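You operate a simulated robot arm through the tools that you are given. There is no shell and no other tool. Be economical: measure what you need, move in short steps, check, and stop when the job is done.

Carry out the task below with a simulated robot arm. There is one attempt and no reset: what you move stays moved.

JOB
Put the water cup with less oxygen on the LOW AIR pad.
Fine: meter knob to OXYGEN and left there; measure the blue and the yellow cup with the probe; rinse it after each and park it in its STORE well; the other cup stays.
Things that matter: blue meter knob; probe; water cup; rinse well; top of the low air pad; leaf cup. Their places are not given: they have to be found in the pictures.

Only the result counts: the job must be done as asked and must still hold three seconds after the hand-in. Knocking over, shifting, dropping, spilling or breaking anything else fails it.

ROBOT AND FRAMES
A 7-joint arm with a two-finger parallel gripper, fixed in place. Base frame: the origin is at the foot of the arm, x ahead of it, y to its left, z up; the work surface is at about z = 800. Readings come in mm, rad, newtons and seconds.
Its first joint turns from -2.897 to 2.897 rad. Payload 4.4 kg.
The TCP is the grasp point between the finger pads, 23 mm short of the fingertips. In the tool frame z runs along the fingers and y along their closing line. Largest opening 94 mm; finger width 38, thickness 10; the body of the gripper, 54 by 96 mm, starts 39 mm behind the TCP.
Orientation is told as [roll, pitch, yaw] about the base's x, y, z axes, in that order, counted from this pose: with the fingers straight down and closing along the base's y, the tool's x points along the base's -x, its y along +y and its z along -z.

CONTROLS
- The arm moves only by the tool nudge_tool. Its argument "increments" is a list of rows, each a list of 7 numbers: the shift along the tool's x, y, z in mm, then the turn, a rotation vector about the tool's x, y, z in rad, then the gripper command, from -1 (fully open) to 1 (shut), values between in proportion. In form: [[tx, ty, tz, ax, ay, az, fingers], ...]. A call has 1 to 8 rows; each row shifts and turns the commanded pose from where the row before left it, along the tool's axes as they then stand. A row lasts 0.2 s, in which the tool goes at most 50 mm and 0.15 rad; a call with a longer step from one row to the next is refused whole, and so is a gripper value outside its range. Where a pose cannot be reached the arm comes as near as it can. A force on the tool above 40 N (or 10 N above the force at the start of the call, whichever is more), or a blocked arm, ends the call early, and 0.2 s more pass. The fingers move at their own pace (about 72 mm/s each) and stop on an object; they squeeze with about 43 N. The grip force told is the motor's: it shows also when the fingers shut on nothing. Time passes only in rows, and 0.2 s behind the last, so rows that do not move let the fingers close. It gives the time, the measured TCP pose, the force on the tool (base axes), the opening and the grip force at its end, in the units of the frame above (readings bear some noise), and new pictures: "pictures" is both (left out), scene, wrist or none.
- Cameras (640 x 400 px; columns grow to the right, rows downward): "scene" is fixed at [49.5, 500.7, 1582.2]; the picture's right is [-0.16, -0.99, 0.00], its down [-0.64, 0.11, -0.76] and it looks along [0.75, -0.12, -0.65] (base axes); focal length 334 px, centre (320, 200). "wrist" rides on the gripper at [-39, 0, -44] in the tool frame; the picture's right is [0.00, -1.00, 0.00], its down [0.97, 0.00, -0.24] and it looks along [0.24, 0.00, 0.97] (tool axes); focal length 218 px, centre (320, 200).
- locate(camera, pixels): for up to 12 pixels [column, row] of the newest picture of that camera ("zoom" is the newest enlarged one), the place [x, y, z] in the base frame of the surface seen there, good to about 3 mm. It takes no simulated time.
- close_up(camera, box): a new picture of the part [left, top, right, bottom] of that camera's present view, enlarged. It takes no simulated time.
- sign_off(): hands the job in; it is judged then, once.

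Work in short steps. Measure before you move; look again where a grasp or a placing could have gone wrong, and mend it. You have 80 turns and 170 pictures in all, those below and enlarged ones among them. Open the gripper and draw the arm clear of the work before you hand the job in, unless the task says otherwise; then end with one line.

The tools are called after "Emit:" as name(argument=value, ...) on one line, values as JSON. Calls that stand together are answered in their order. nudge_tool: Moves the arm, as the interface text tells. Its arguments: {"type":"object","properties":{"increments":{"type":"array","items":{"type":"array","items":{"type":"number"}}},"pictures":{"type":"string","enum":["both","scene","wrist","none"]}},"required":["increments"]} The other tools are called the same way: locate (camera, pixels) gives the place of the surface under pixels of a picture; close_up (camera, box) takes an enlarged picture of a part of a camera's view; sign_off () hands the job in.

At the start:

```text
time: 0.0
ee_pos: [595.3, 269.7, 1129.8]
tool_rot: [-0.001, 0.0, -0.001]
ft_force: [0.9, -0.4, -0.3]
grip_width: 93.9
finger_force: 0.0
```

scene: 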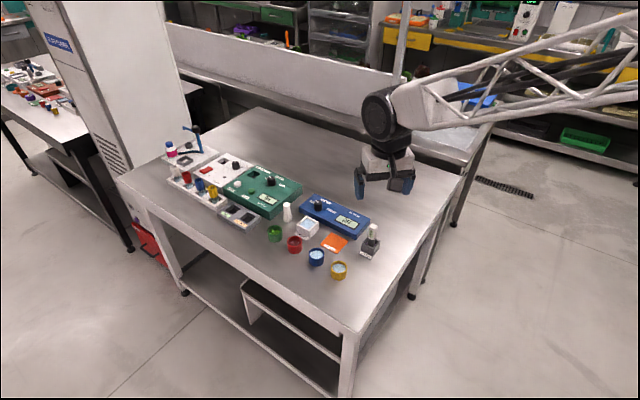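
wrist: 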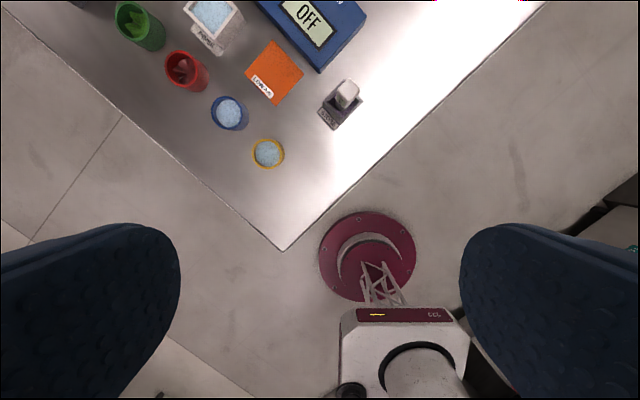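

I'll enlarge the work area in the scene view (columns 220-400, rows 170-290) and the wrist view to identify the meter, probe, cups and pads.

Emit:
close_up(camera="scene", box=[250, 180, 400, 285])

Emit:
close_up(camera="wrist", box=[100, 0, 400, 190])

Emit:
locate(camera="scene", pixels=[[319, 203], [347, 221], [372, 228], [370, 250], [316, 253], [338, 266], [308, 225], [334, 242], [287, 210], [295, 241], [274, 230]])

```text
3.81 times, centred on (325, 232) of scene
```

zoom: 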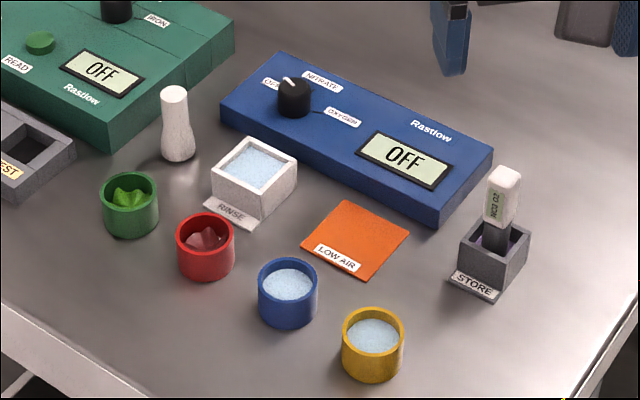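

```text
2.11 times, centred on (250, 95) of wrist
```

zoom: 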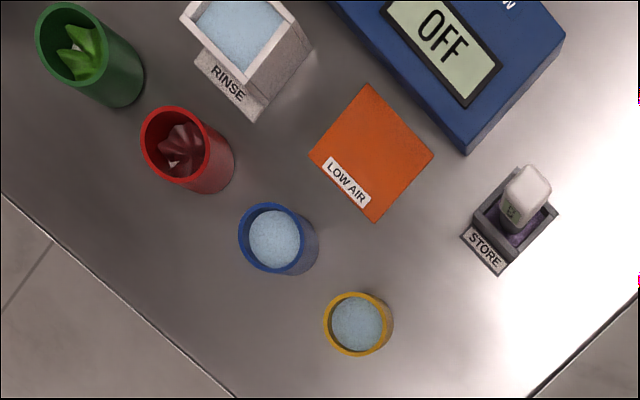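

```text
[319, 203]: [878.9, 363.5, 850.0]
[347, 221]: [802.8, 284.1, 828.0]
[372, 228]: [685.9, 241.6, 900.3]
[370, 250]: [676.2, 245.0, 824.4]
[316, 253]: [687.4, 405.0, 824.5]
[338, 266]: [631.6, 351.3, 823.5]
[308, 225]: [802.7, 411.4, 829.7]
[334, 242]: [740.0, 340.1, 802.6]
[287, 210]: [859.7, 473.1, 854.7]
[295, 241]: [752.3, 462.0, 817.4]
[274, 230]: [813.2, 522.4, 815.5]
```

The knob is near (878, 363, 850) and the probe near (686, 242, 900). I'll zoom in on each for detailed geometry.

Emit:
close_up(camera="scene", box=[300, 188, 348, 218])

Emit:
locate(camera="zoom", pixels=[[260, 190], [340, 200], [285, 120], [250, 150], [320, 160], [160, 150], [500, 280], [560, 280]])

Emit:
close_up(camera="scene", box=[350, 215, 390, 260])

```text
13.33 times, centred on (324, 203) of scene
```

zoom: 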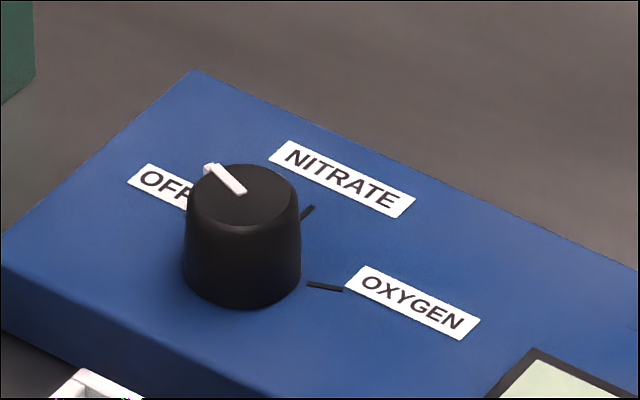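

```text
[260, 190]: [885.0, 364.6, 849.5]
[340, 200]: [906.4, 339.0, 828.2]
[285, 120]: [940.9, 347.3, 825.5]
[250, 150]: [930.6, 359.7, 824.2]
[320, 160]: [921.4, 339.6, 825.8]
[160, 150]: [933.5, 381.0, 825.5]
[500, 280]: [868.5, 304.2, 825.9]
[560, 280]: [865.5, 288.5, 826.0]
```

```text
8.89 times, centred on (370, 238) of scene
```

zoom: 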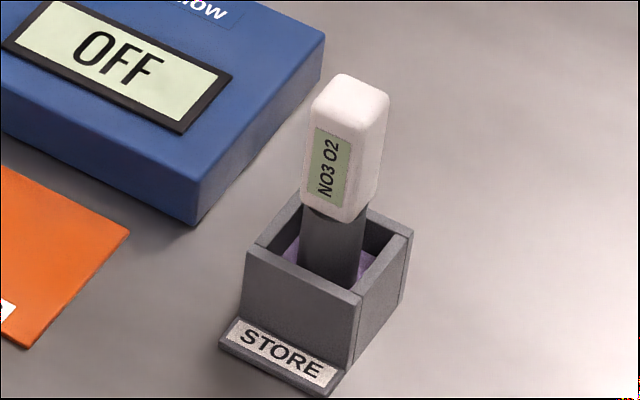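

Measuring the knob marks in the scene and the probe head corners / store walls in the zoom.

Emit:
locate(camera="scene", pixels=[[318.2, 202.6], [324.0, 209.4], [325.6, 209.7], [322.9, 204.1], [323.4, 203.6], [315.9, 200.6], [314.4, 203], [321.9, 203], [318.2, 205.0], [318.4, 200.5]])

Emit:
locate(camera="zoom", pixels=[[320, 105], [368, 122], [383, 95], [340, 80], [350, 100], [250, 250], [355, 298], [408, 235], [300, 205], [345, 260], [328, 255], [360, 150]])

```text
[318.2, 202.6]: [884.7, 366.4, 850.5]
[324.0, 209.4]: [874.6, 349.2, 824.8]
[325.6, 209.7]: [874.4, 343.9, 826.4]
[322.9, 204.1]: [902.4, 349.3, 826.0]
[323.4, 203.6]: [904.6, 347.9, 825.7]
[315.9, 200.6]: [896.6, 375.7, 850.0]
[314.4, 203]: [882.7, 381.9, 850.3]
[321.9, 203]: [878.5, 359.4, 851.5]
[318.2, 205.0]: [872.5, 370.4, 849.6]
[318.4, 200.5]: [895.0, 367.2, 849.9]
```

```text
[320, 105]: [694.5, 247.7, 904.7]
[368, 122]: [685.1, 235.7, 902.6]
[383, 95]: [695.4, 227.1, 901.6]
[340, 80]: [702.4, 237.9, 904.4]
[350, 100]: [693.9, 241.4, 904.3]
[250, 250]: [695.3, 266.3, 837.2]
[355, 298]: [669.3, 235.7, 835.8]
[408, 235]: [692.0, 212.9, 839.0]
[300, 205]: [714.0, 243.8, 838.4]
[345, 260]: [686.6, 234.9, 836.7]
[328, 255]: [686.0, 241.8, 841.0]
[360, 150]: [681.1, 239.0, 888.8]
```

Pointer is at about +33° (OFF), the NITRATE tick near −45° and OXYGEN near −115°, so the knob needs about −150° of turn. I'm moving above it (884, 368) at height 1000.

Emit:
nudge_tool(increments=[[-36, 12.3, 16, 0, 0, 0, -1], [-36, 12.3, 16, 0, 0, 0, -1], [-36, 12.3, 16, 0, 0, 0, -1], [-36, 12.3, 16, 0, 0, 0, -1], [-36, 12.3, 16, 0, 0, 0, 0], [-36, 12.3, 16, 0, 0, 0, 0], [-36, 12.3, 16, 0, 0, 0, 0], [-36, 12.3, 16, 0, 0, 0, 0]])

```text
time: 1.8
ee_pos: [884.3, 368.3, 1001.9]
tool_rot: [-0.001, -0.002, 0.0]
ft_force: [0.0, 0.5, 0.7]
grip_width: 47.0
finger_force: 0.1
```

scene: 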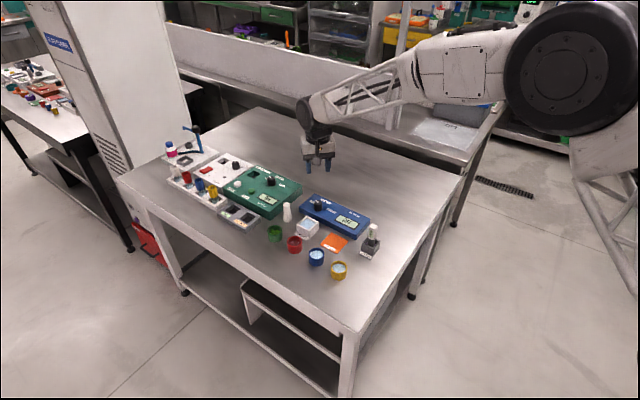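
wrist: 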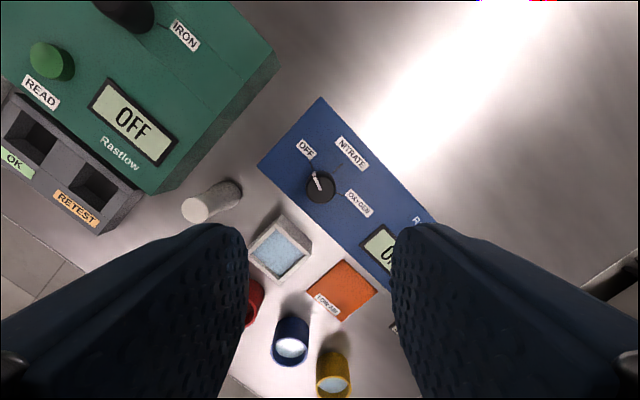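

The knob is visible at wrist (320,187); I'll zoom in to measure its centre and marks, and the other items too.

Emit:
close_up(camera="wrist", box=[272, 135, 384, 205])

Emit:
locate(camera="zoom", pixels=[[270, 295], [250, 225], [277, 290], [213, 150], [200, 130], [377, 175], [350, 205], [415, 330], [390, 320], [195, 300], [345, 300], [270, 230]])

Emit:
locate(camera="wrist", pixels=[[320, 97], [259, 164], [435, 221], [281, 215], [312, 248], [280, 282], [249, 249], [341, 261], [377, 291], [346, 321], [307, 290]])

```text
5.71 times, centred on (328, 170) of wrist
```

zoom: 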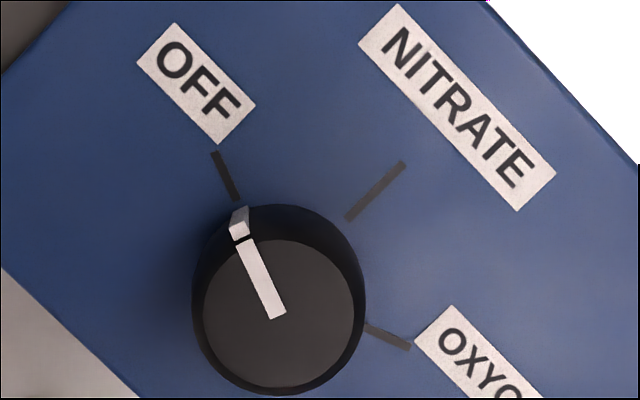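

```text
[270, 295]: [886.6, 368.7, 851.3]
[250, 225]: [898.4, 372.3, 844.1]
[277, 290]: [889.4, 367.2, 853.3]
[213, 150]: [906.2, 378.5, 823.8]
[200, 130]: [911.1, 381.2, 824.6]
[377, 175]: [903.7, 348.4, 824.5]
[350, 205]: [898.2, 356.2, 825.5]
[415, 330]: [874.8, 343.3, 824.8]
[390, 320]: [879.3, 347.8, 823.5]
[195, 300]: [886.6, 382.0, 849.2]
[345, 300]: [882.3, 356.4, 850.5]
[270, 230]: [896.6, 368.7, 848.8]
```

```text
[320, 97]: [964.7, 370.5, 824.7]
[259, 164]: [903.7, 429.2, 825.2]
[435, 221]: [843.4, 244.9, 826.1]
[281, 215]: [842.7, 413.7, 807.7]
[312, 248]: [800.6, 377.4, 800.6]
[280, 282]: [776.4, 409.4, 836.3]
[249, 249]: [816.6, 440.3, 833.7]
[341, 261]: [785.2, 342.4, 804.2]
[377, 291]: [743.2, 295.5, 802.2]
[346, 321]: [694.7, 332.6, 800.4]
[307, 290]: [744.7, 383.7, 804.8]
```

Ticks: OFF +26°, NITRATE −44°, OXYGEN −114°, with the pointer at +26°, so the turn is −140° about centre (882.5, 366.5). I pre-rotate the wrist +1.2 rad while still high.

Emit:
nudge_tool(increments=[[1.8, -1.8, 0, 0, 0, -0.15, 0], [0, 0, 0, 0, 0, -0.15, 0], [0, 0, 0, 0, 0, -0.15, 0], [0, 0, 0, 0, 0, -0.15, 0], [0, 0, 0, 0, 0, -0.15, 0], [0, 0, 0, 0, 0, -0.15, 0], [0, 0, 0, 0, 0, -0.15, 0], [0, 0, 0, 0, 0, -0.15, 0]], pictures="none")

```text
time: 3.6
ee_pos: [883.2, 366.1, 1000.5]
tool_rot: [-0.001, 0.0, 1.2]
ft_force: [1.2, 0.5, -0.3]
grip_width: 47.0
finger_force: 0.1
```

Wrist rotated cleanly to 1.2. Now descending over the knob to TCP z ≈ 853.

Emit:
nudge_tool(increments=[[0, 0, 40, 0, 0, 0, 0], [0, 0, 40, 0, 0, 0, 0], [0, 0, 40, 0, 0, 0, 0], [0, 0, 20, 0, 0, 0, 0], [0, 0, 7.5, 0, 0, 0, 0], [0, 0, 0, 0, 0, 0, 0]])

```text
time: 5.0
ee_pos: [882.0, 365.8, 853.3]
tool_rot: [-0.001, 0.0, 1.199]
ft_force: [-0.2, -0.8, 0.7]
grip_width: 47.0
finger_force: 0.0
```

scene: 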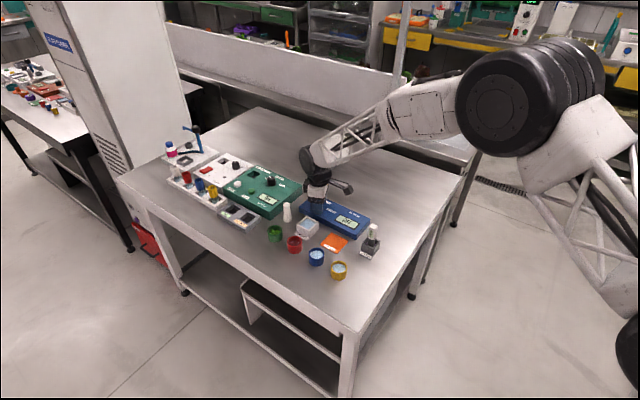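
wrist: 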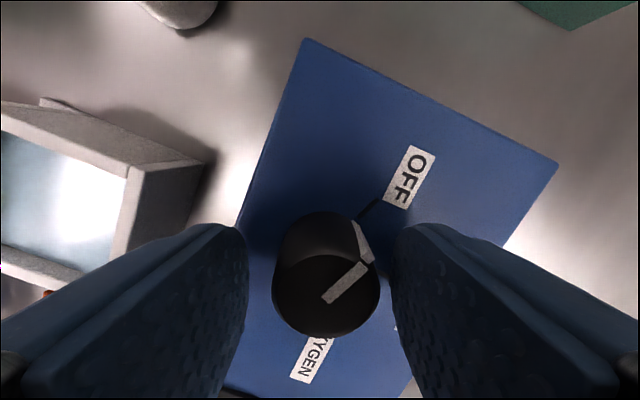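

The knob sits between the fingers at wrist (326,290). Closing on it.

Emit:
nudge_tool(increments=[[0, 0, 0, 0, 0, 0, 0.6], [0, 0, 0, 0, 0, 0, 1], [0, 0, 0, 0, 0, 0, 1]], pictures="wrist")

```text
time: 6.0
ee_pos: [883.4, 365.2, 854.0]
tool_rot: [-0.002, -0.001, 1.2]
ft_force: [10.8, 2.6, -4.5]
grip_width: 28.9
finger_force: 44.5
stopped in row 3: the force on the tool passed its limit (the readings are from after the stop); the commanded pose is now the measured one
```

wrist: 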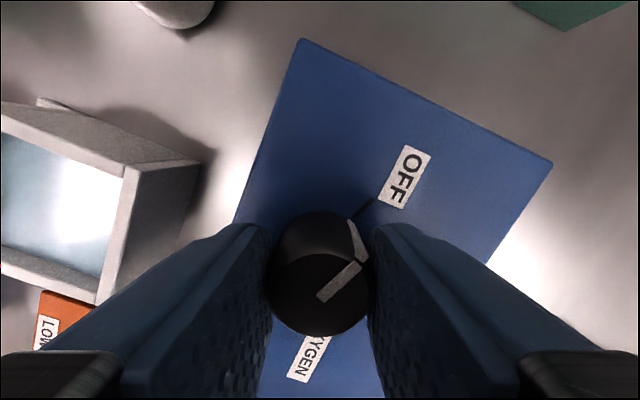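

Gripped (28.9 mm). Turning clockwise in the first batch of 0.75 rad.

Emit:
nudge_tool(increments=[[0, 0, 0, 0, 0, 0.15, 1], [0, 0, 0, 0, 0, 0.15, 1], [0, 0, 0, 0, 0, 0.15, 1], [0, 0, 0, 0, 0, 0.15, 1], [0, 0, 0, 0, 0, 0.15, 1]], pictures="wrist")

```text
time: 7.2
ee_pos: [882.3, 366.9, 853.8]
tool_rot: [-0.001, -0.002, 0.449]
ft_force: [-14.1, 20.7, -2.5]
grip_width: 29.2
finger_force: 45.4
```

wrist: 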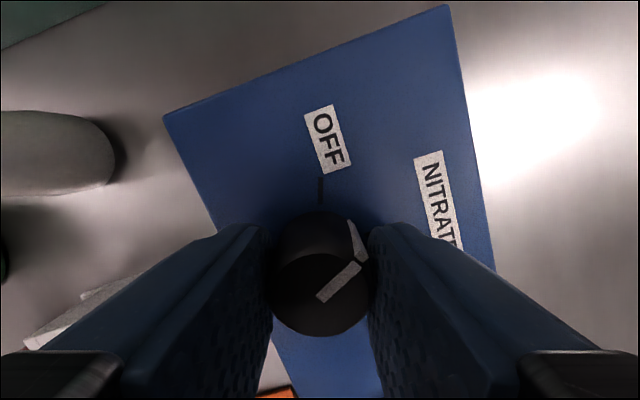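

The knob follows the fingers with no slip. I relieve the side force with a small shift and continue by 1.05 rad.

Emit:
nudge_tool(increments=[[0.3, 1.6, 0, 0, 0, 0.0, 1], [0, 0, 0, 0, 0, 0.15, 1], [0, 0, 0, 0, 0, 0.15, 1], [0, 0, 0, 0, 0, 0.15, 1], [0, 0, 0, 0, 0, 0.15, 1], [0, 0, 0, 0, 0, 0.15, 1], [0, 0, 0, 0, 0, 0.15, 1], [0, 0, 0, 0, 0, 0.15, 1]], pictures="wrist")

```text
time: 8.4
ee_pos: [881.1, 368.5, 854.3]
tool_rot: [0.0, -0.002, -0.083]
ft_force: [2.7, 12.0, -1.0]
grip_width: 28.9
finger_force: 45.1
stopped in row 5: the force on the tool passed its limit (the readings are from after the stop); the commanded pose is now the measured one
```

wrist: 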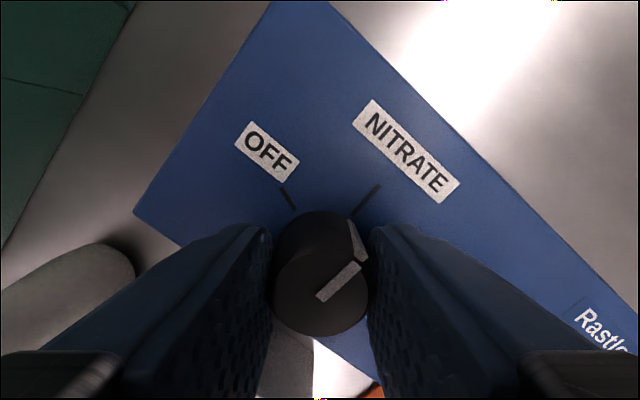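

The turn is halfway (NITRATE). The drift shows the knob axis sits about 3.4 mm off the TCP along tool −x, so I add 0.5 mm tool y per step to rotate about the knob's own axis.

Emit:
nudge_tool(increments=[[0, 0.5, 0, 0, 0, 0.145, 1], [0, 0.5, 0, 0, 0, 0.145, 1], [0, 0.5, 0, 0, 0, 0.145, 1], [0, 0.5, 0, 0, 0, 0.145, 1], [0, 0.5, 0, 0, 0, 0.145, 1], [0, 0.5, 0, 0, 0, 0.145, 1], [0, 0.5, 0, 0, 0, 0.145, 1], [0, 0.5, 0, 0, 0, 0.145, 1]], pictures="wrist")

```text
time: 10.2
ee_pos: [881.8, 370.5, 853.9]
tool_rot: [-0.001, -0.001, -1.248]
ft_force: [-33.0, -6.3, 13.0]
grip_width: 28.8
finger_force: 45.1
```

wrist: 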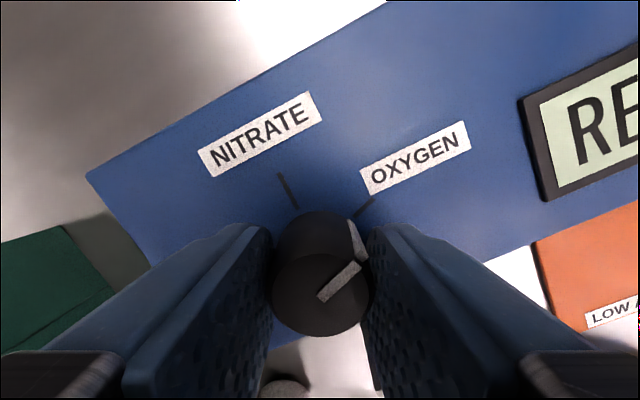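

Display reads "RE…" and the pointer faces the OXYGEN tick. Relaxing the side load, then opening and rising.

Emit:
nudge_tool(increments=[[0, -1.2, 0, 0, 0, 0, 1], [0, 0, 0, 0, 0, 0, 0.1], [0, 0, 0, 0, 0, 0, 0], [0, 0, -30, 0, 0, 0, 0], [0, 0, -40, 0, 0, 0, 0], [0, 0, -40, 0, 0, 0, 0], [0, 0, -40, 0, 0, 0, 0]])

```text
time: 11.8
ee_pos: [881.5, 370.1, 1002.8]
tool_rot: [0.0, 0.001, -1.245]
ft_force: [-0.3, 0.2, 0.0]
grip_width: 46.9
finger_force: 0.1
```

scene: 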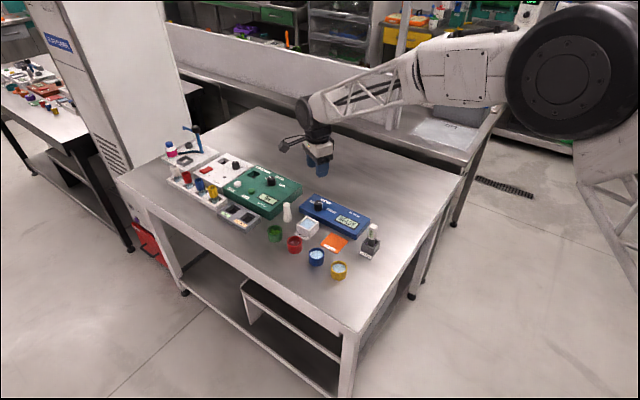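
wrist: 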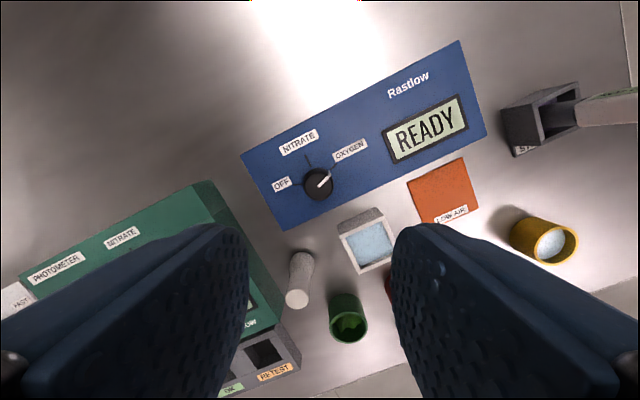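

The meter shows READY with the pointer on OXYGEN. Next I go above the probe (691, 239), turned to yaw ≈ −0.795 to match its faces.

Emit:
nudge_tool(increments=[[0, 0, 0, 0, 0, -0.15, 0], [0, 0, 0, 0, 0, -0.15, 0], [0, 0, 0, 0, 0, -0.15, -0.3], [8, -45.5, 0, 0, 0, 0, -0.3], [8, -45.5, 0, 0, 0, 0, -0.3], [8, -45.5, 0, 0, 0, 0, -0.3], [8, -45.5, 0, 0, 0, 0, -0.3], [8, -45.5, 0, 0, 0, 0, -0.3]])

```text
time: 13.6
ee_pos: [691.3, 239.2, 1003.6]
tool_rot: [0.0, 0.0, -0.797]
ft_force: [-0.6, -0.6, 0.3]
grip_width: 61.2
finger_force: 0.0
```

scene: 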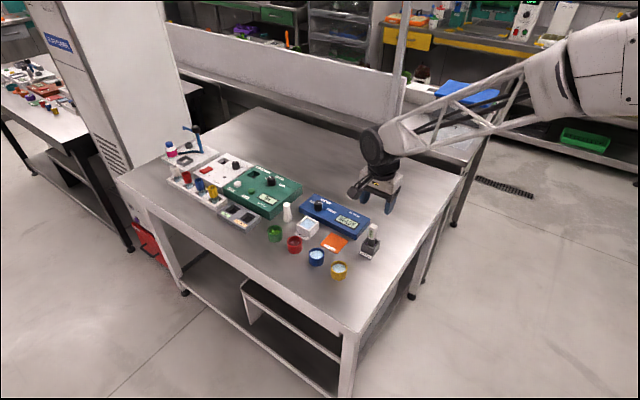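
wrist: 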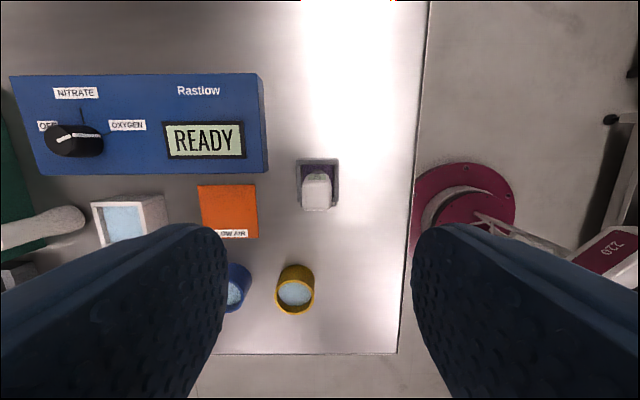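

The view is aligned with the bench grid, and the probe head is at (317,192). Measuring the probe, cups, rinse well and pad from here.

Emit:
close_up(camera="wrist", box=[280, 145, 360, 220])

Emit:
locate(camera="wrist", pixels=[[318, 192], [304, 185], [331, 185], [306, 205], [327, 205], [296, 160], [338, 160], [199, 186], [256, 184], [258, 236], [202, 236]])

```text
5.33 times, centred on (320, 182) of wrist
```

zoom: 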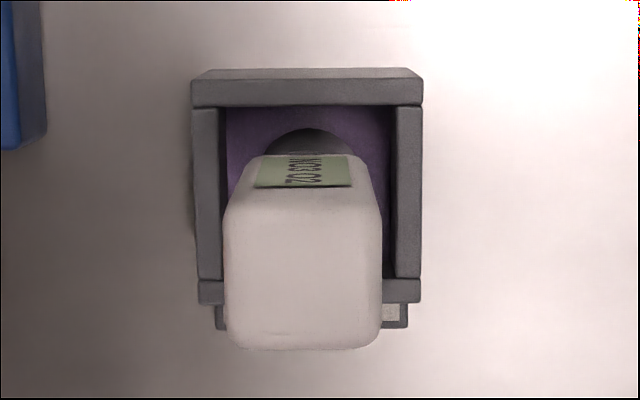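

```text
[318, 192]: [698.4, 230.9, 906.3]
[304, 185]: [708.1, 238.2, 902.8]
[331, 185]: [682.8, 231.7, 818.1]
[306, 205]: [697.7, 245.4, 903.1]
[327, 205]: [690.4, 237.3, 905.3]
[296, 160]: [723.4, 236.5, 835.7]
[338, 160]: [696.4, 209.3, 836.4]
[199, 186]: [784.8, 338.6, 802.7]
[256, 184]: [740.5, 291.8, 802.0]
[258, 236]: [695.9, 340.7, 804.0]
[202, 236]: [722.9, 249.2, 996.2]
```

Head centre comes out at tool offset (−7, +2), i.e. about (697.5, 236), about 20 mm square with its top at z 905. Shifting and descending to TCP z ≈ 886.

Emit:
nudge_tool(increments=[[-7, 2, 20, 0, 0, 0, -0.3], [0, 0, 40, 0, 0, 0, -0.3], [0, 0, 40, 0, 0, 0, -0.3], [0, 0, 17, 0, 0, 0, -0.3], [0, 0, 0, 0, 0, 0, -0.3]])

```text
time: 14.8
ee_pos: [696.5, 238.1, 885.5]
tool_rot: [0.0, 0.001, -0.798]
ft_force: [-0.3, -0.2, 0.2]
grip_width: 61.4
finger_force: 0.2
```

scene: 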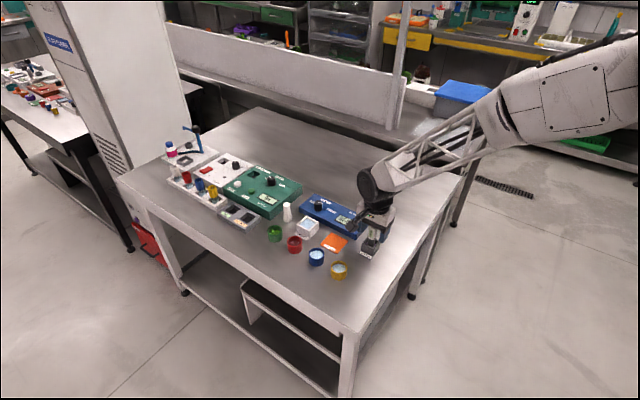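
wrist: 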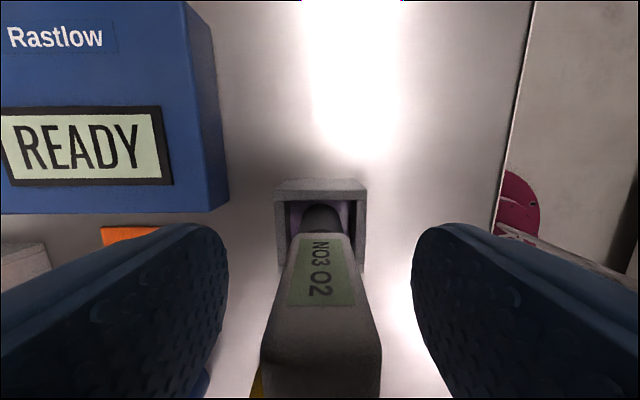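

The head is centred between the fingers (columns 262–382). Closing.

Emit:
nudge_tool(increments=[[0, 0, 0, 0, 0, 0, 0.3], [0, 0, 0, 0, 0, 0, 1], [0, 0, 0, 0, 0, 0, 1]], pictures="wrist")

```text
time: 15.6
ee_pos: [697.8, 236.8, 885.9]
tool_rot: [0.003, 0.001, -0.797]
ft_force: [0.7, 0.0, 0.3]
grip_width: 21.8
finger_force: 43.1
```

wrist: 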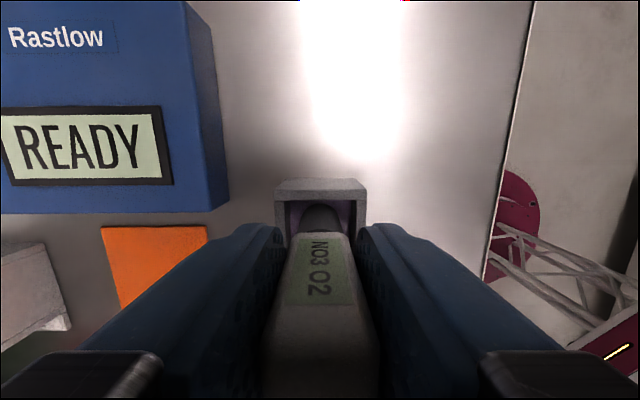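

Gripped at 21.8 mm with the store pose at about (697.2, 236.5, 885.7). Lifting straight up 95 mm.

Emit:
nudge_tool(increments=[[0, 0, -15, 0, 0, 0, 1], [0, 0, -30, 0, 0, 0, 1], [0, 0, -30, 0, 0, 0, 1], [0, 0, -20, 0, 0, 0, 1]])

```text
time: 16.6
ee_pos: [697.8, 235.8, 982.3]
tool_rot: [0.0, 0.0, -0.796]
ft_force: [0.5, 0.0, 0.2]
grip_width: 21.8
finger_force: 42.9
```

scene: 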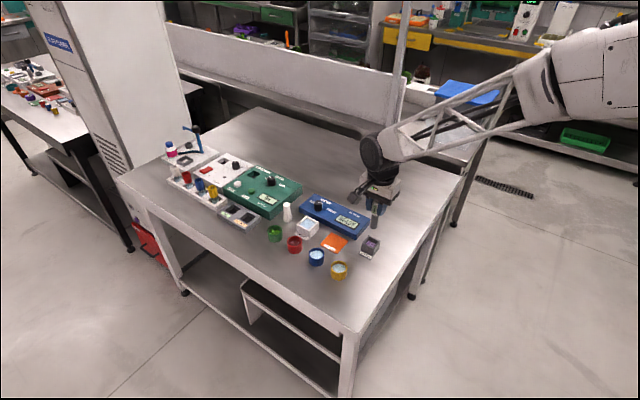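
wrist: 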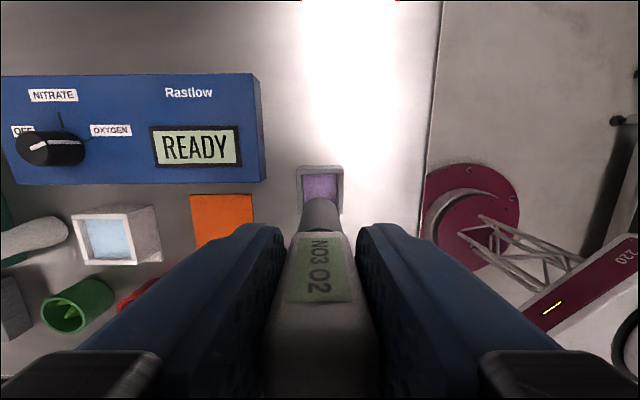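

Probe is out. I zoom the scene to see the probe length and measure cup rims, the rinse well and the store.

Emit:
close_up(camera="scene", box=[292, 190, 392, 285])

Emit:
close_up(camera="scene", box=[290, 240, 354, 285])

```text
4.21 times, centred on (342, 238) of scene
```

zoom: 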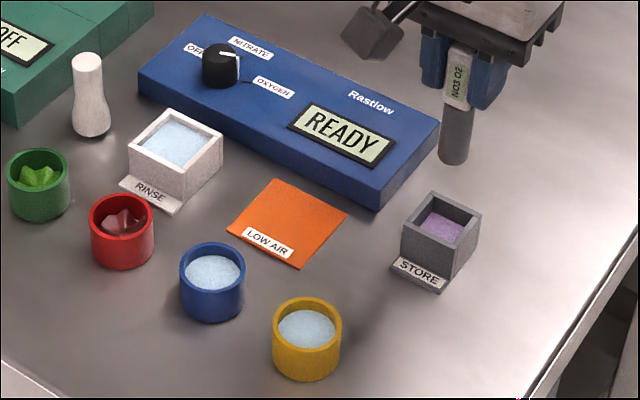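

```text
8.89 times, centred on (322, 262) of scene
```

zoom: 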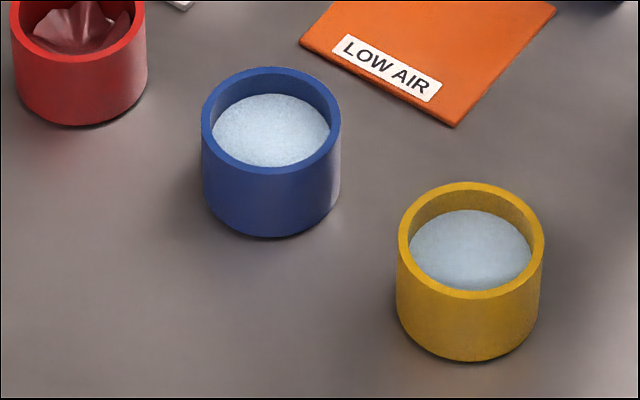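

Measuring rims (zoom) plus rinse corners and the probe tip (scene).

Emit:
locate(camera="zoom", pixels=[[206, 125], [335, 125], [271, 72], [271, 172], [271, 130], [401, 245], [539, 245], [470, 187], [470, 294], [470, 250], [271, 200], [470, 330]])

Emit:
locate(camera="scene", pixels=[[371.3, 227.5], [374.5, 227.5], [372.8, 215], [373, 225], [331.6, 216.3], [343.8, 222.3], [335.5, 231.2], [323.3, 224.8], [314, 224], [308, 225], [396, 244.7]])

```text
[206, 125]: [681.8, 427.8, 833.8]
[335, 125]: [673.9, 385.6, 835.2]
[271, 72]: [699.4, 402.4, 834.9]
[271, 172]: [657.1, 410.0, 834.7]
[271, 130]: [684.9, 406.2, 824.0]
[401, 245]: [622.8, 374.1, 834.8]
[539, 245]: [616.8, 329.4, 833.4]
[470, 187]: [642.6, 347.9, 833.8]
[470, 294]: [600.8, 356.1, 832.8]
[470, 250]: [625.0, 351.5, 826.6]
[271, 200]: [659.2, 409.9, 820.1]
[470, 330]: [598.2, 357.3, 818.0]
```

```text
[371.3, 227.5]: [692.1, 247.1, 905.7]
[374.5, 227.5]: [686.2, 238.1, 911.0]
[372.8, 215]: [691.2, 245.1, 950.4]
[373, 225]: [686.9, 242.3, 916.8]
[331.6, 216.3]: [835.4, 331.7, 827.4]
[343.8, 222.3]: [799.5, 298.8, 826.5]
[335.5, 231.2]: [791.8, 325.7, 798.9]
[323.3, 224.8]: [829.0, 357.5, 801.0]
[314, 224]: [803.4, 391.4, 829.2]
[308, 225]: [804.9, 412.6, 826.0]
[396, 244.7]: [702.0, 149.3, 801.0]
```

Cups: blue centre (678, 406), yellow (621, 352), rims z 834, water ≈824; the probe tip is ≈87 mm below the TCP. Moving over the blue cup, still high.

Emit:
nudge_tool(increments=[[33.75, 26.3, 0, 0, 0, 0, 1], [33.75, 26.3, 0, 0, 0, 0, 1], [33.75, 26.3, 0, 0, 0, 0, 1], [33.75, 26.3, 0, 0, 0, 0, 1], [0, 0, 20, 0, 0, 0, 1]])

Emit:
locate(camera="scene", pixels=[[305.9, 216], [318.5, 222.8], [309.7, 232], [297, 225], [307.6, 224.2]])

Emit:
close_up(camera="scene", box=[290, 200, 374, 280])

```text
time: 17.8
ee_pos: [678.1, 405.5, 960.6]
tool_rot: [0.002, -0.001, -0.796]
ft_force: [-0.2, 0.1, -1.0]
grip_width: 22.0
finger_force: 42.6
```

scene: 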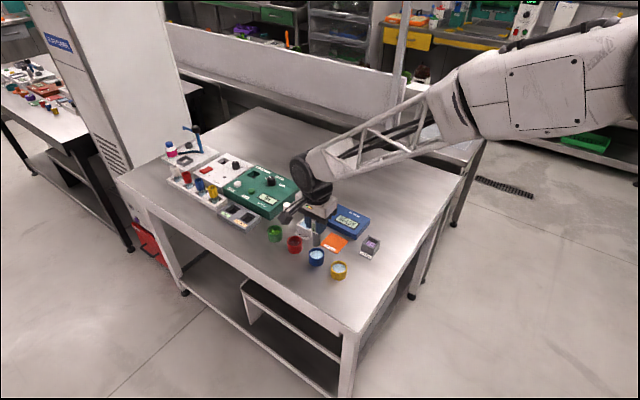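
wrist: 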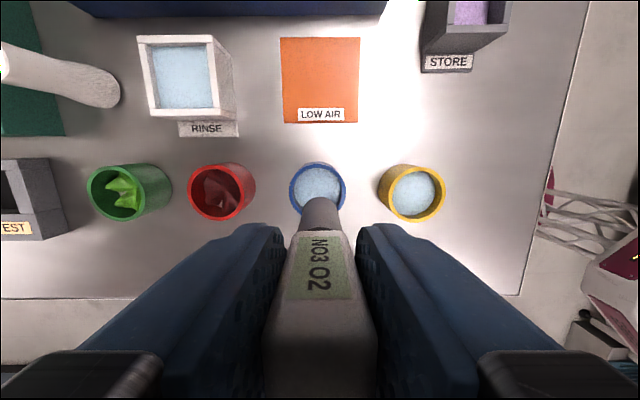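

```text
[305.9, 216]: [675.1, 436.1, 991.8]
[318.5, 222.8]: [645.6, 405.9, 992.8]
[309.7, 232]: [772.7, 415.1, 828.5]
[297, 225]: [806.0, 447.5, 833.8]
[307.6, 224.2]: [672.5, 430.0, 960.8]
```

```text
5.00 times, centred on (332, 240) of scene
```

zoom: 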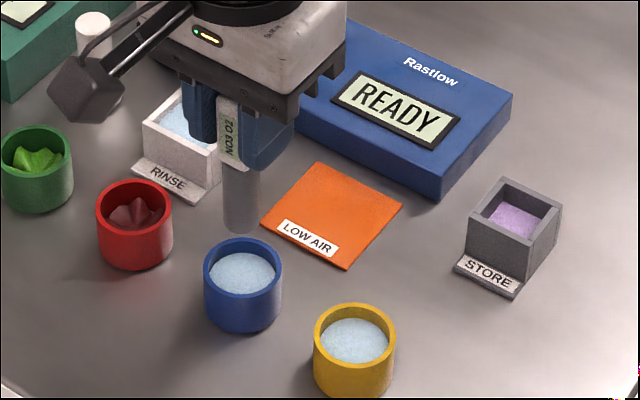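

Over blue at z 960 (tip ≈873). I check the cup rim positions in the wrist view to confirm centring.

Emit:
close_up(camera="wrist", box=[270, 145, 462, 265])

Emit:
locate(camera="wrist", pixels=[[291, 188], [345, 188], [318, 164], [382, 192], [442, 192], [412, 167], [138, 40], [213, 38], [222, 112], [148, 115], [182, 77], [305, 211]])

```text
3.33 times, centred on (366, 205) of wrist
```

zoom: 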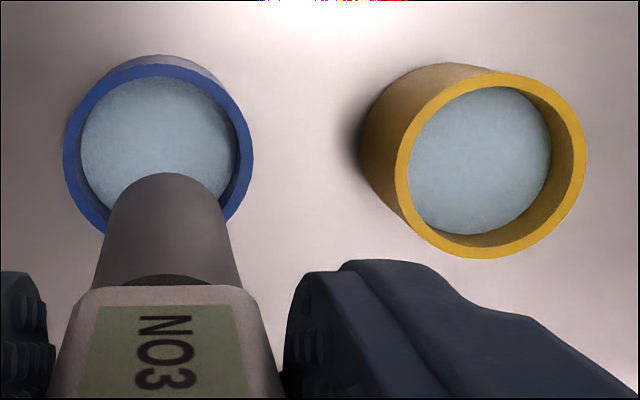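

```text
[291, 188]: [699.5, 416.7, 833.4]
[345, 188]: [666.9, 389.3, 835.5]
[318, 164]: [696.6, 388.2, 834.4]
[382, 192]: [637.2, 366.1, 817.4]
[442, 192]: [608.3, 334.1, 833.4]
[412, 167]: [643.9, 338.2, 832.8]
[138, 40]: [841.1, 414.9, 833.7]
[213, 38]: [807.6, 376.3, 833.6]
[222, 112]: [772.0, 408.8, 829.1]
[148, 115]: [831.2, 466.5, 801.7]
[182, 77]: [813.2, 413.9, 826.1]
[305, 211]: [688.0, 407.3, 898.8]
```

Both views suggest the stem should go about 4 mm toward +x and 2 mm toward −y to be centred in the blue cup. I shift and lower to just above the rim.

Emit:
nudge_tool(increments=[[-4.2, 1.5, 0, 0, 0, 0, 1], [0, 0, 16, 0, 0, 0, 1], [0, 0, 14, 0, 0, 0, 1]], pictures="wrist")

Emit:
close_up(camera="scene", box=[290, 220, 360, 270])

Emit:
close_up(camera="wrist", box=[240, 125, 400, 225])

```text
time: 18.6
ee_pos: [681.6, 404.1, 930.5]
tool_rot: [0.001, -0.001, -0.794]
ft_force: [0.1, 0.2, -1.2]
grip_width: 21.9
finger_force: 43.2
```

wrist: 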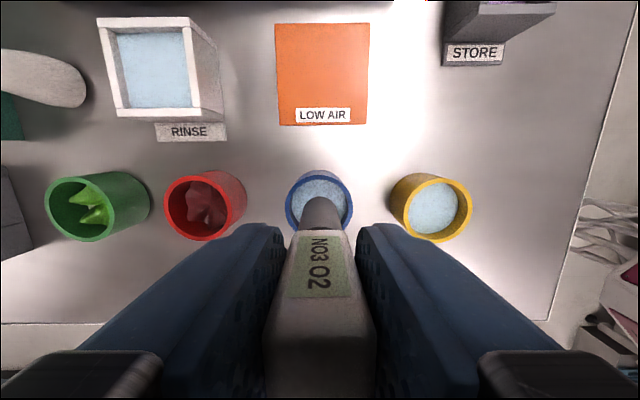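

```text
8.00 times, centred on (325, 245) of scene
```

zoom: 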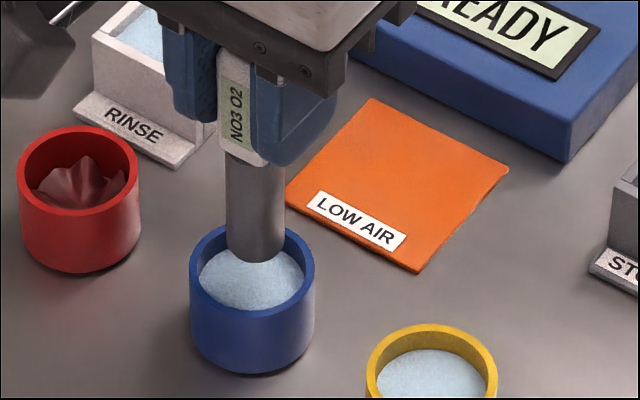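

```text
4.00 times, centred on (320, 175) of wrist
```

zoom: 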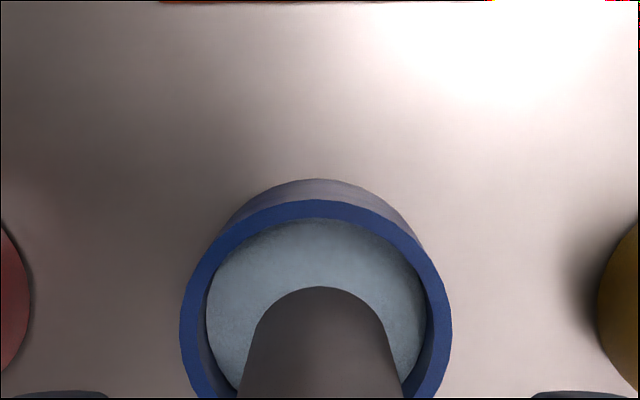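

The stem is centred over the blue cup in both views. Lowering 30 mm so the tip goes about 10 mm into the water.

Emit:
nudge_tool(increments=[[0, 0.5, 10, 0, 0, 0, 1], [0, 0, 10, 0, 0, 0, 1], [0, 0, 7, 0, 0, 0, 1], [0, 0, 4, 0, 0, 0, 1], [0, 0, 0, 0, 0, 0, 1], [0, 0, 0, 0, 0, 0, 1]], pictures="scene")

Emit:
close_up(camera="scene", box=[290, 205, 370, 270])

```text
time: 20.0
ee_pos: [682.9, 403.6, 899.1]
tool_rot: [0.001, -0.002, -0.797]
ft_force: [-1.1, -0.4, -1.0]
grip_width: 21.9
finger_force: 42.9
```

scene: 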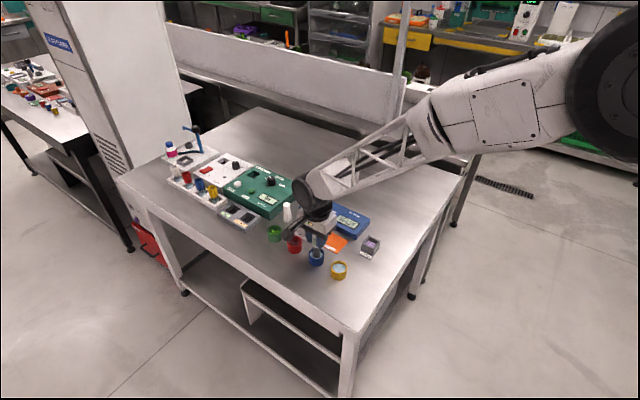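

```text
6.15 times, centred on (330, 238) of scene
```

zoom: 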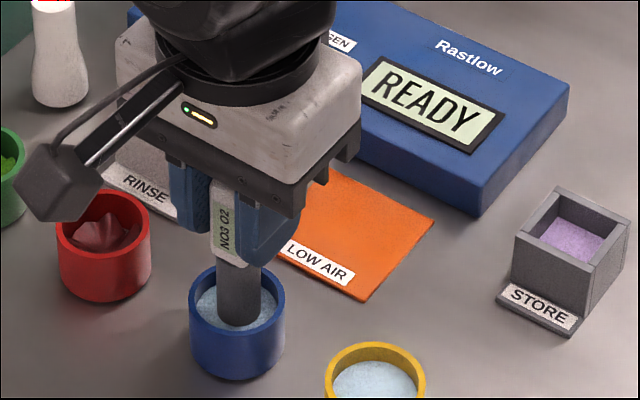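

The display is still READY; going 4 mm deeper and waiting for a reading.

Emit:
nudge_tool(increments=[[0, 0, 2, 0, 0, 0, 1], [0, 0, 2, 0, 0, 0, 1], [0, 0, 0, 0, 0, 0, 1], [0, 0, 0, 0, 0, 0, 1], [0, 0, 0, 0, 0, 0, 1], [0, 0, 0, 0, 0, 0, 1], [0, 0, 0, 0, 0, 0, 1], [0, 0, 0, 0, 0, 0, 1]], pictures="scene")

Emit:
close_up(camera="scene", box=[290, 205, 370, 270])

```text
time: 21.8
ee_pos: [681.3, 403.0, 895.7]
tool_rot: [0.001, -0.001, -0.796]
ft_force: [-1.1, 0.4, -0.2]
grip_width: 21.8
finger_force: 42.5
```

scene: 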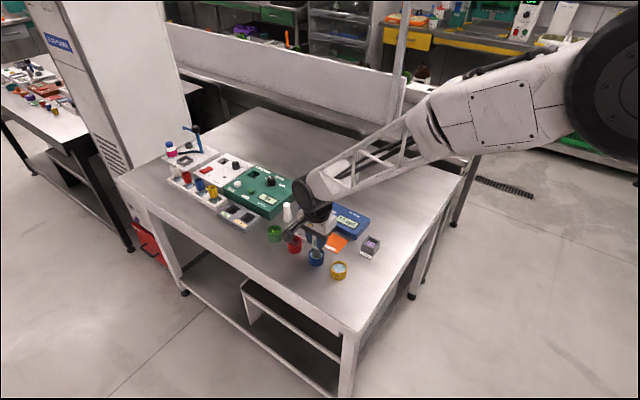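

```text
6.15 times, centred on (330, 238) of scene
```

zoom: 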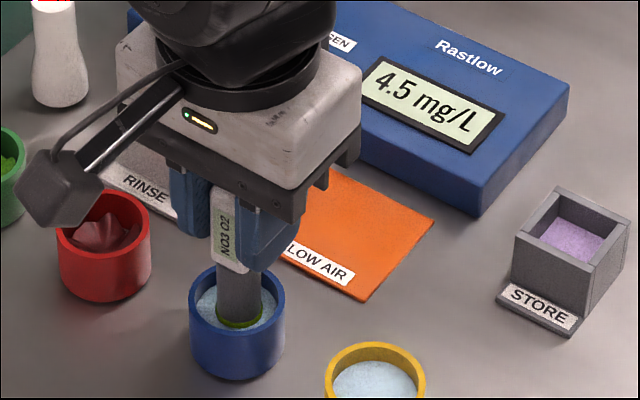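

Blue reads 4.5 mg/L with a green ring. Holding a little longer to confirm the reading is stable.

Emit:
nudge_tool(increments=[[0, 0, 0, 0, 0, 0, 1], [0, 0, 0, 0, 0, 0, 1], [0, 0, 0, 0, 0, 0, 1], [0, 0, 0, 0, 0, 0, 1], [0, 0, 0, 0, 0, 0, 1], [0, 0, 0, 0, 0, 0, 1], [0, 0, 0, 0, 0, 0, 1]], pictures="none")

Emit:
close_up(camera="scene", box=[290, 205, 370, 270])

```text
time: 23.4
ee_pos: [682.5, 405.2, 896.1]
tool_rot: [0.002, -0.002, -0.795]
ft_force: [-1.0, -0.4, -1.0]
grip_width: 22.0
finger_force: 43.1
```

```text
6.15 times, centred on (330, 238) of scene
```

zoom: 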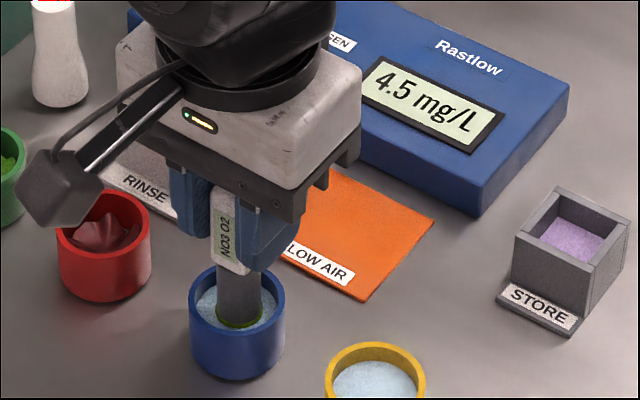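

Stable at 4.5. Before rinsing, I check the position of the protruding gripper camera box (zoom (60,190)) against the white bottle.

Emit:
locate(camera="zoom", pixels=[[50, 185], [60, 215], [90, 190], [25, 170], [130, 110], [60, 10], [45, 90], [65, 40]])

```text
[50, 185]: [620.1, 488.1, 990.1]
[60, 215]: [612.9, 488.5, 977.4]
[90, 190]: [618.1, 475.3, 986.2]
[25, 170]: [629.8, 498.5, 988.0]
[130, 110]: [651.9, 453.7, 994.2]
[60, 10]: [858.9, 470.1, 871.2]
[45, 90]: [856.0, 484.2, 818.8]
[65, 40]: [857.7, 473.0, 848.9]
```

The box is about 80 mm above the TCP, clear of everything. Lifting out of blue and moving above the rinse well (809, 412).

Emit:
nudge_tool(increments=[[0, 0, -10, 0, 0, 0, 1], [0, 0, -20, 0, 0, 0, 1], [0, 0, -20, 0, 0, 0, 1], [0, 0, -14, 0, 0, 0, 1], [-27.7, 31.9, 0, 0, 0, 0, 1], [-27.7, 31.9, 0, 0, 0, 0, 1], [-27.7, 31.9, 0, 0, 0, 0, 1], [0, 0, 20, 0, 0, 0, 1]])

Emit:
close_up(camera="scene", box=[280, 190, 350, 240])

Emit:
close_up(camera="wrist", box=[240, 125, 400, 225])

```text
time: 25.2
ee_pos: [809.3, 412.4, 941.5]
tool_rot: [0.002, -0.001, -0.797]
ft_force: [0.1, 0.4, -0.3]
grip_width: 21.5
finger_force: 42.7
```

scene: 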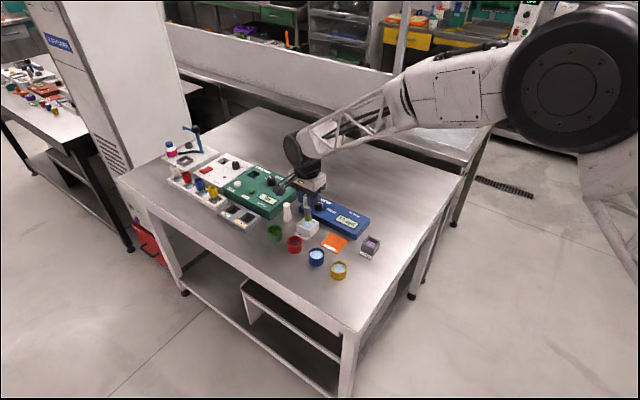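
wrist: 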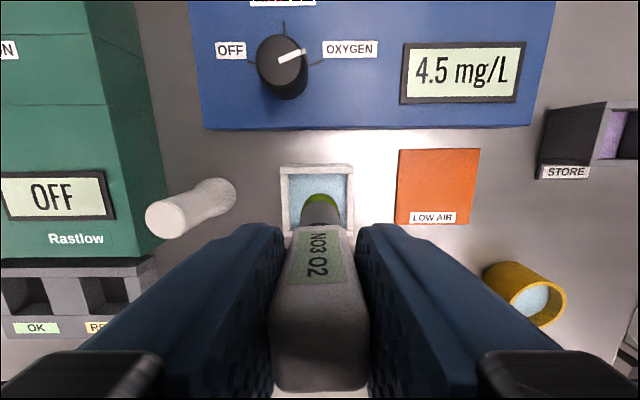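

```text
8.00 times, centred on (315, 215) of scene
```

zoom: 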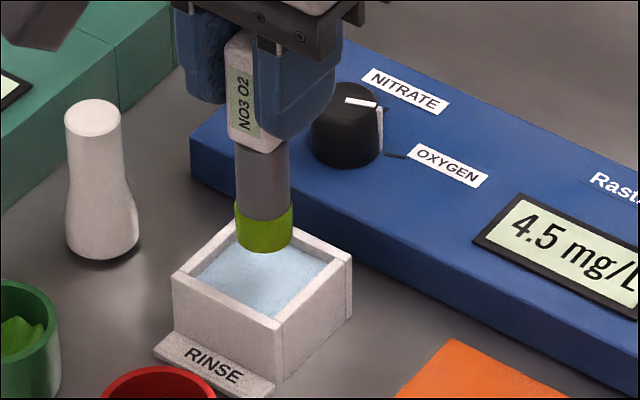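

```text
4.00 times, centred on (320, 175) of wrist
```

zoom: 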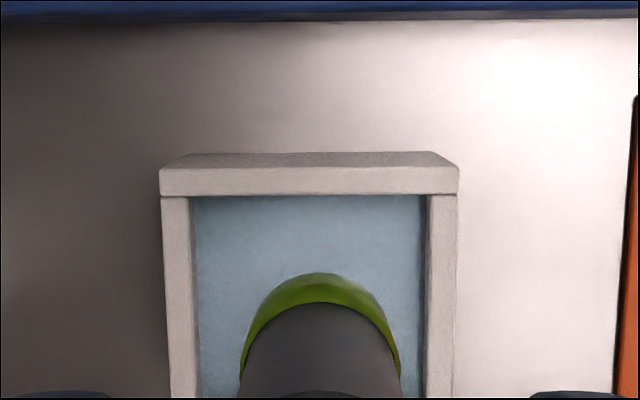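

The well is centred within 2 mm. The tip shows a green contamination band. Lowering 47 mm into the rinse and holding.

Emit:
nudge_tool(increments=[[0, 1.3, 15, 0, 0, 0, 1], [0, 0, 15, 0, 0, 0, 1], [0, 0, 10, 0, 0, 0, 1], [0, 0, 4, 0, 0, 0, 1], [0, 0, 3, 0, 0, 0, 1], [0, 0, 0, 0, 0, 0, 1], [0, 0, 0, 0, 0, 0, 1], [0, 0, 0, 0, 0, 0, 1]], pictures="none")

Emit:
nudge_tool(increments=[[0, 0, 0, 0, 0, 0, 1], [0, 0, 0, 0, 0, 0, 1], [0, 0, 0, 0, 0, 0, 1], [0, 0, 0, 0, 0, 0, 1], [0, 0, 0, 0, 0, 0, 1], [0, 0, 0, 0, 0, 0, 1]], pictures="none")

Emit:
close_up(camera="scene", box=[280, 190, 350, 240])

```text
time: 27.0
ee_pos: [810.6, 412.2, 894.2]
tool_rot: [0.002, 0.0, -0.796]
ft_force: [-0.2, -0.3, 1.5]
grip_width: 21.5
finger_force: 43.5
```

```text
time: 28.4
ee_pos: [810.5, 413.5, 894.6]
tool_rot: [0.003, -0.001, -0.795]
ft_force: [0.9, -0.4, -1.7]
grip_width: 21.4
finger_force: 43.4
```

```text
8.00 times, centred on (315, 215) of scene
```

zoom: 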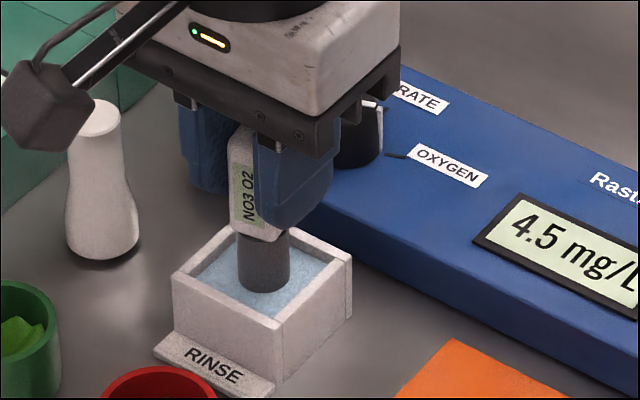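

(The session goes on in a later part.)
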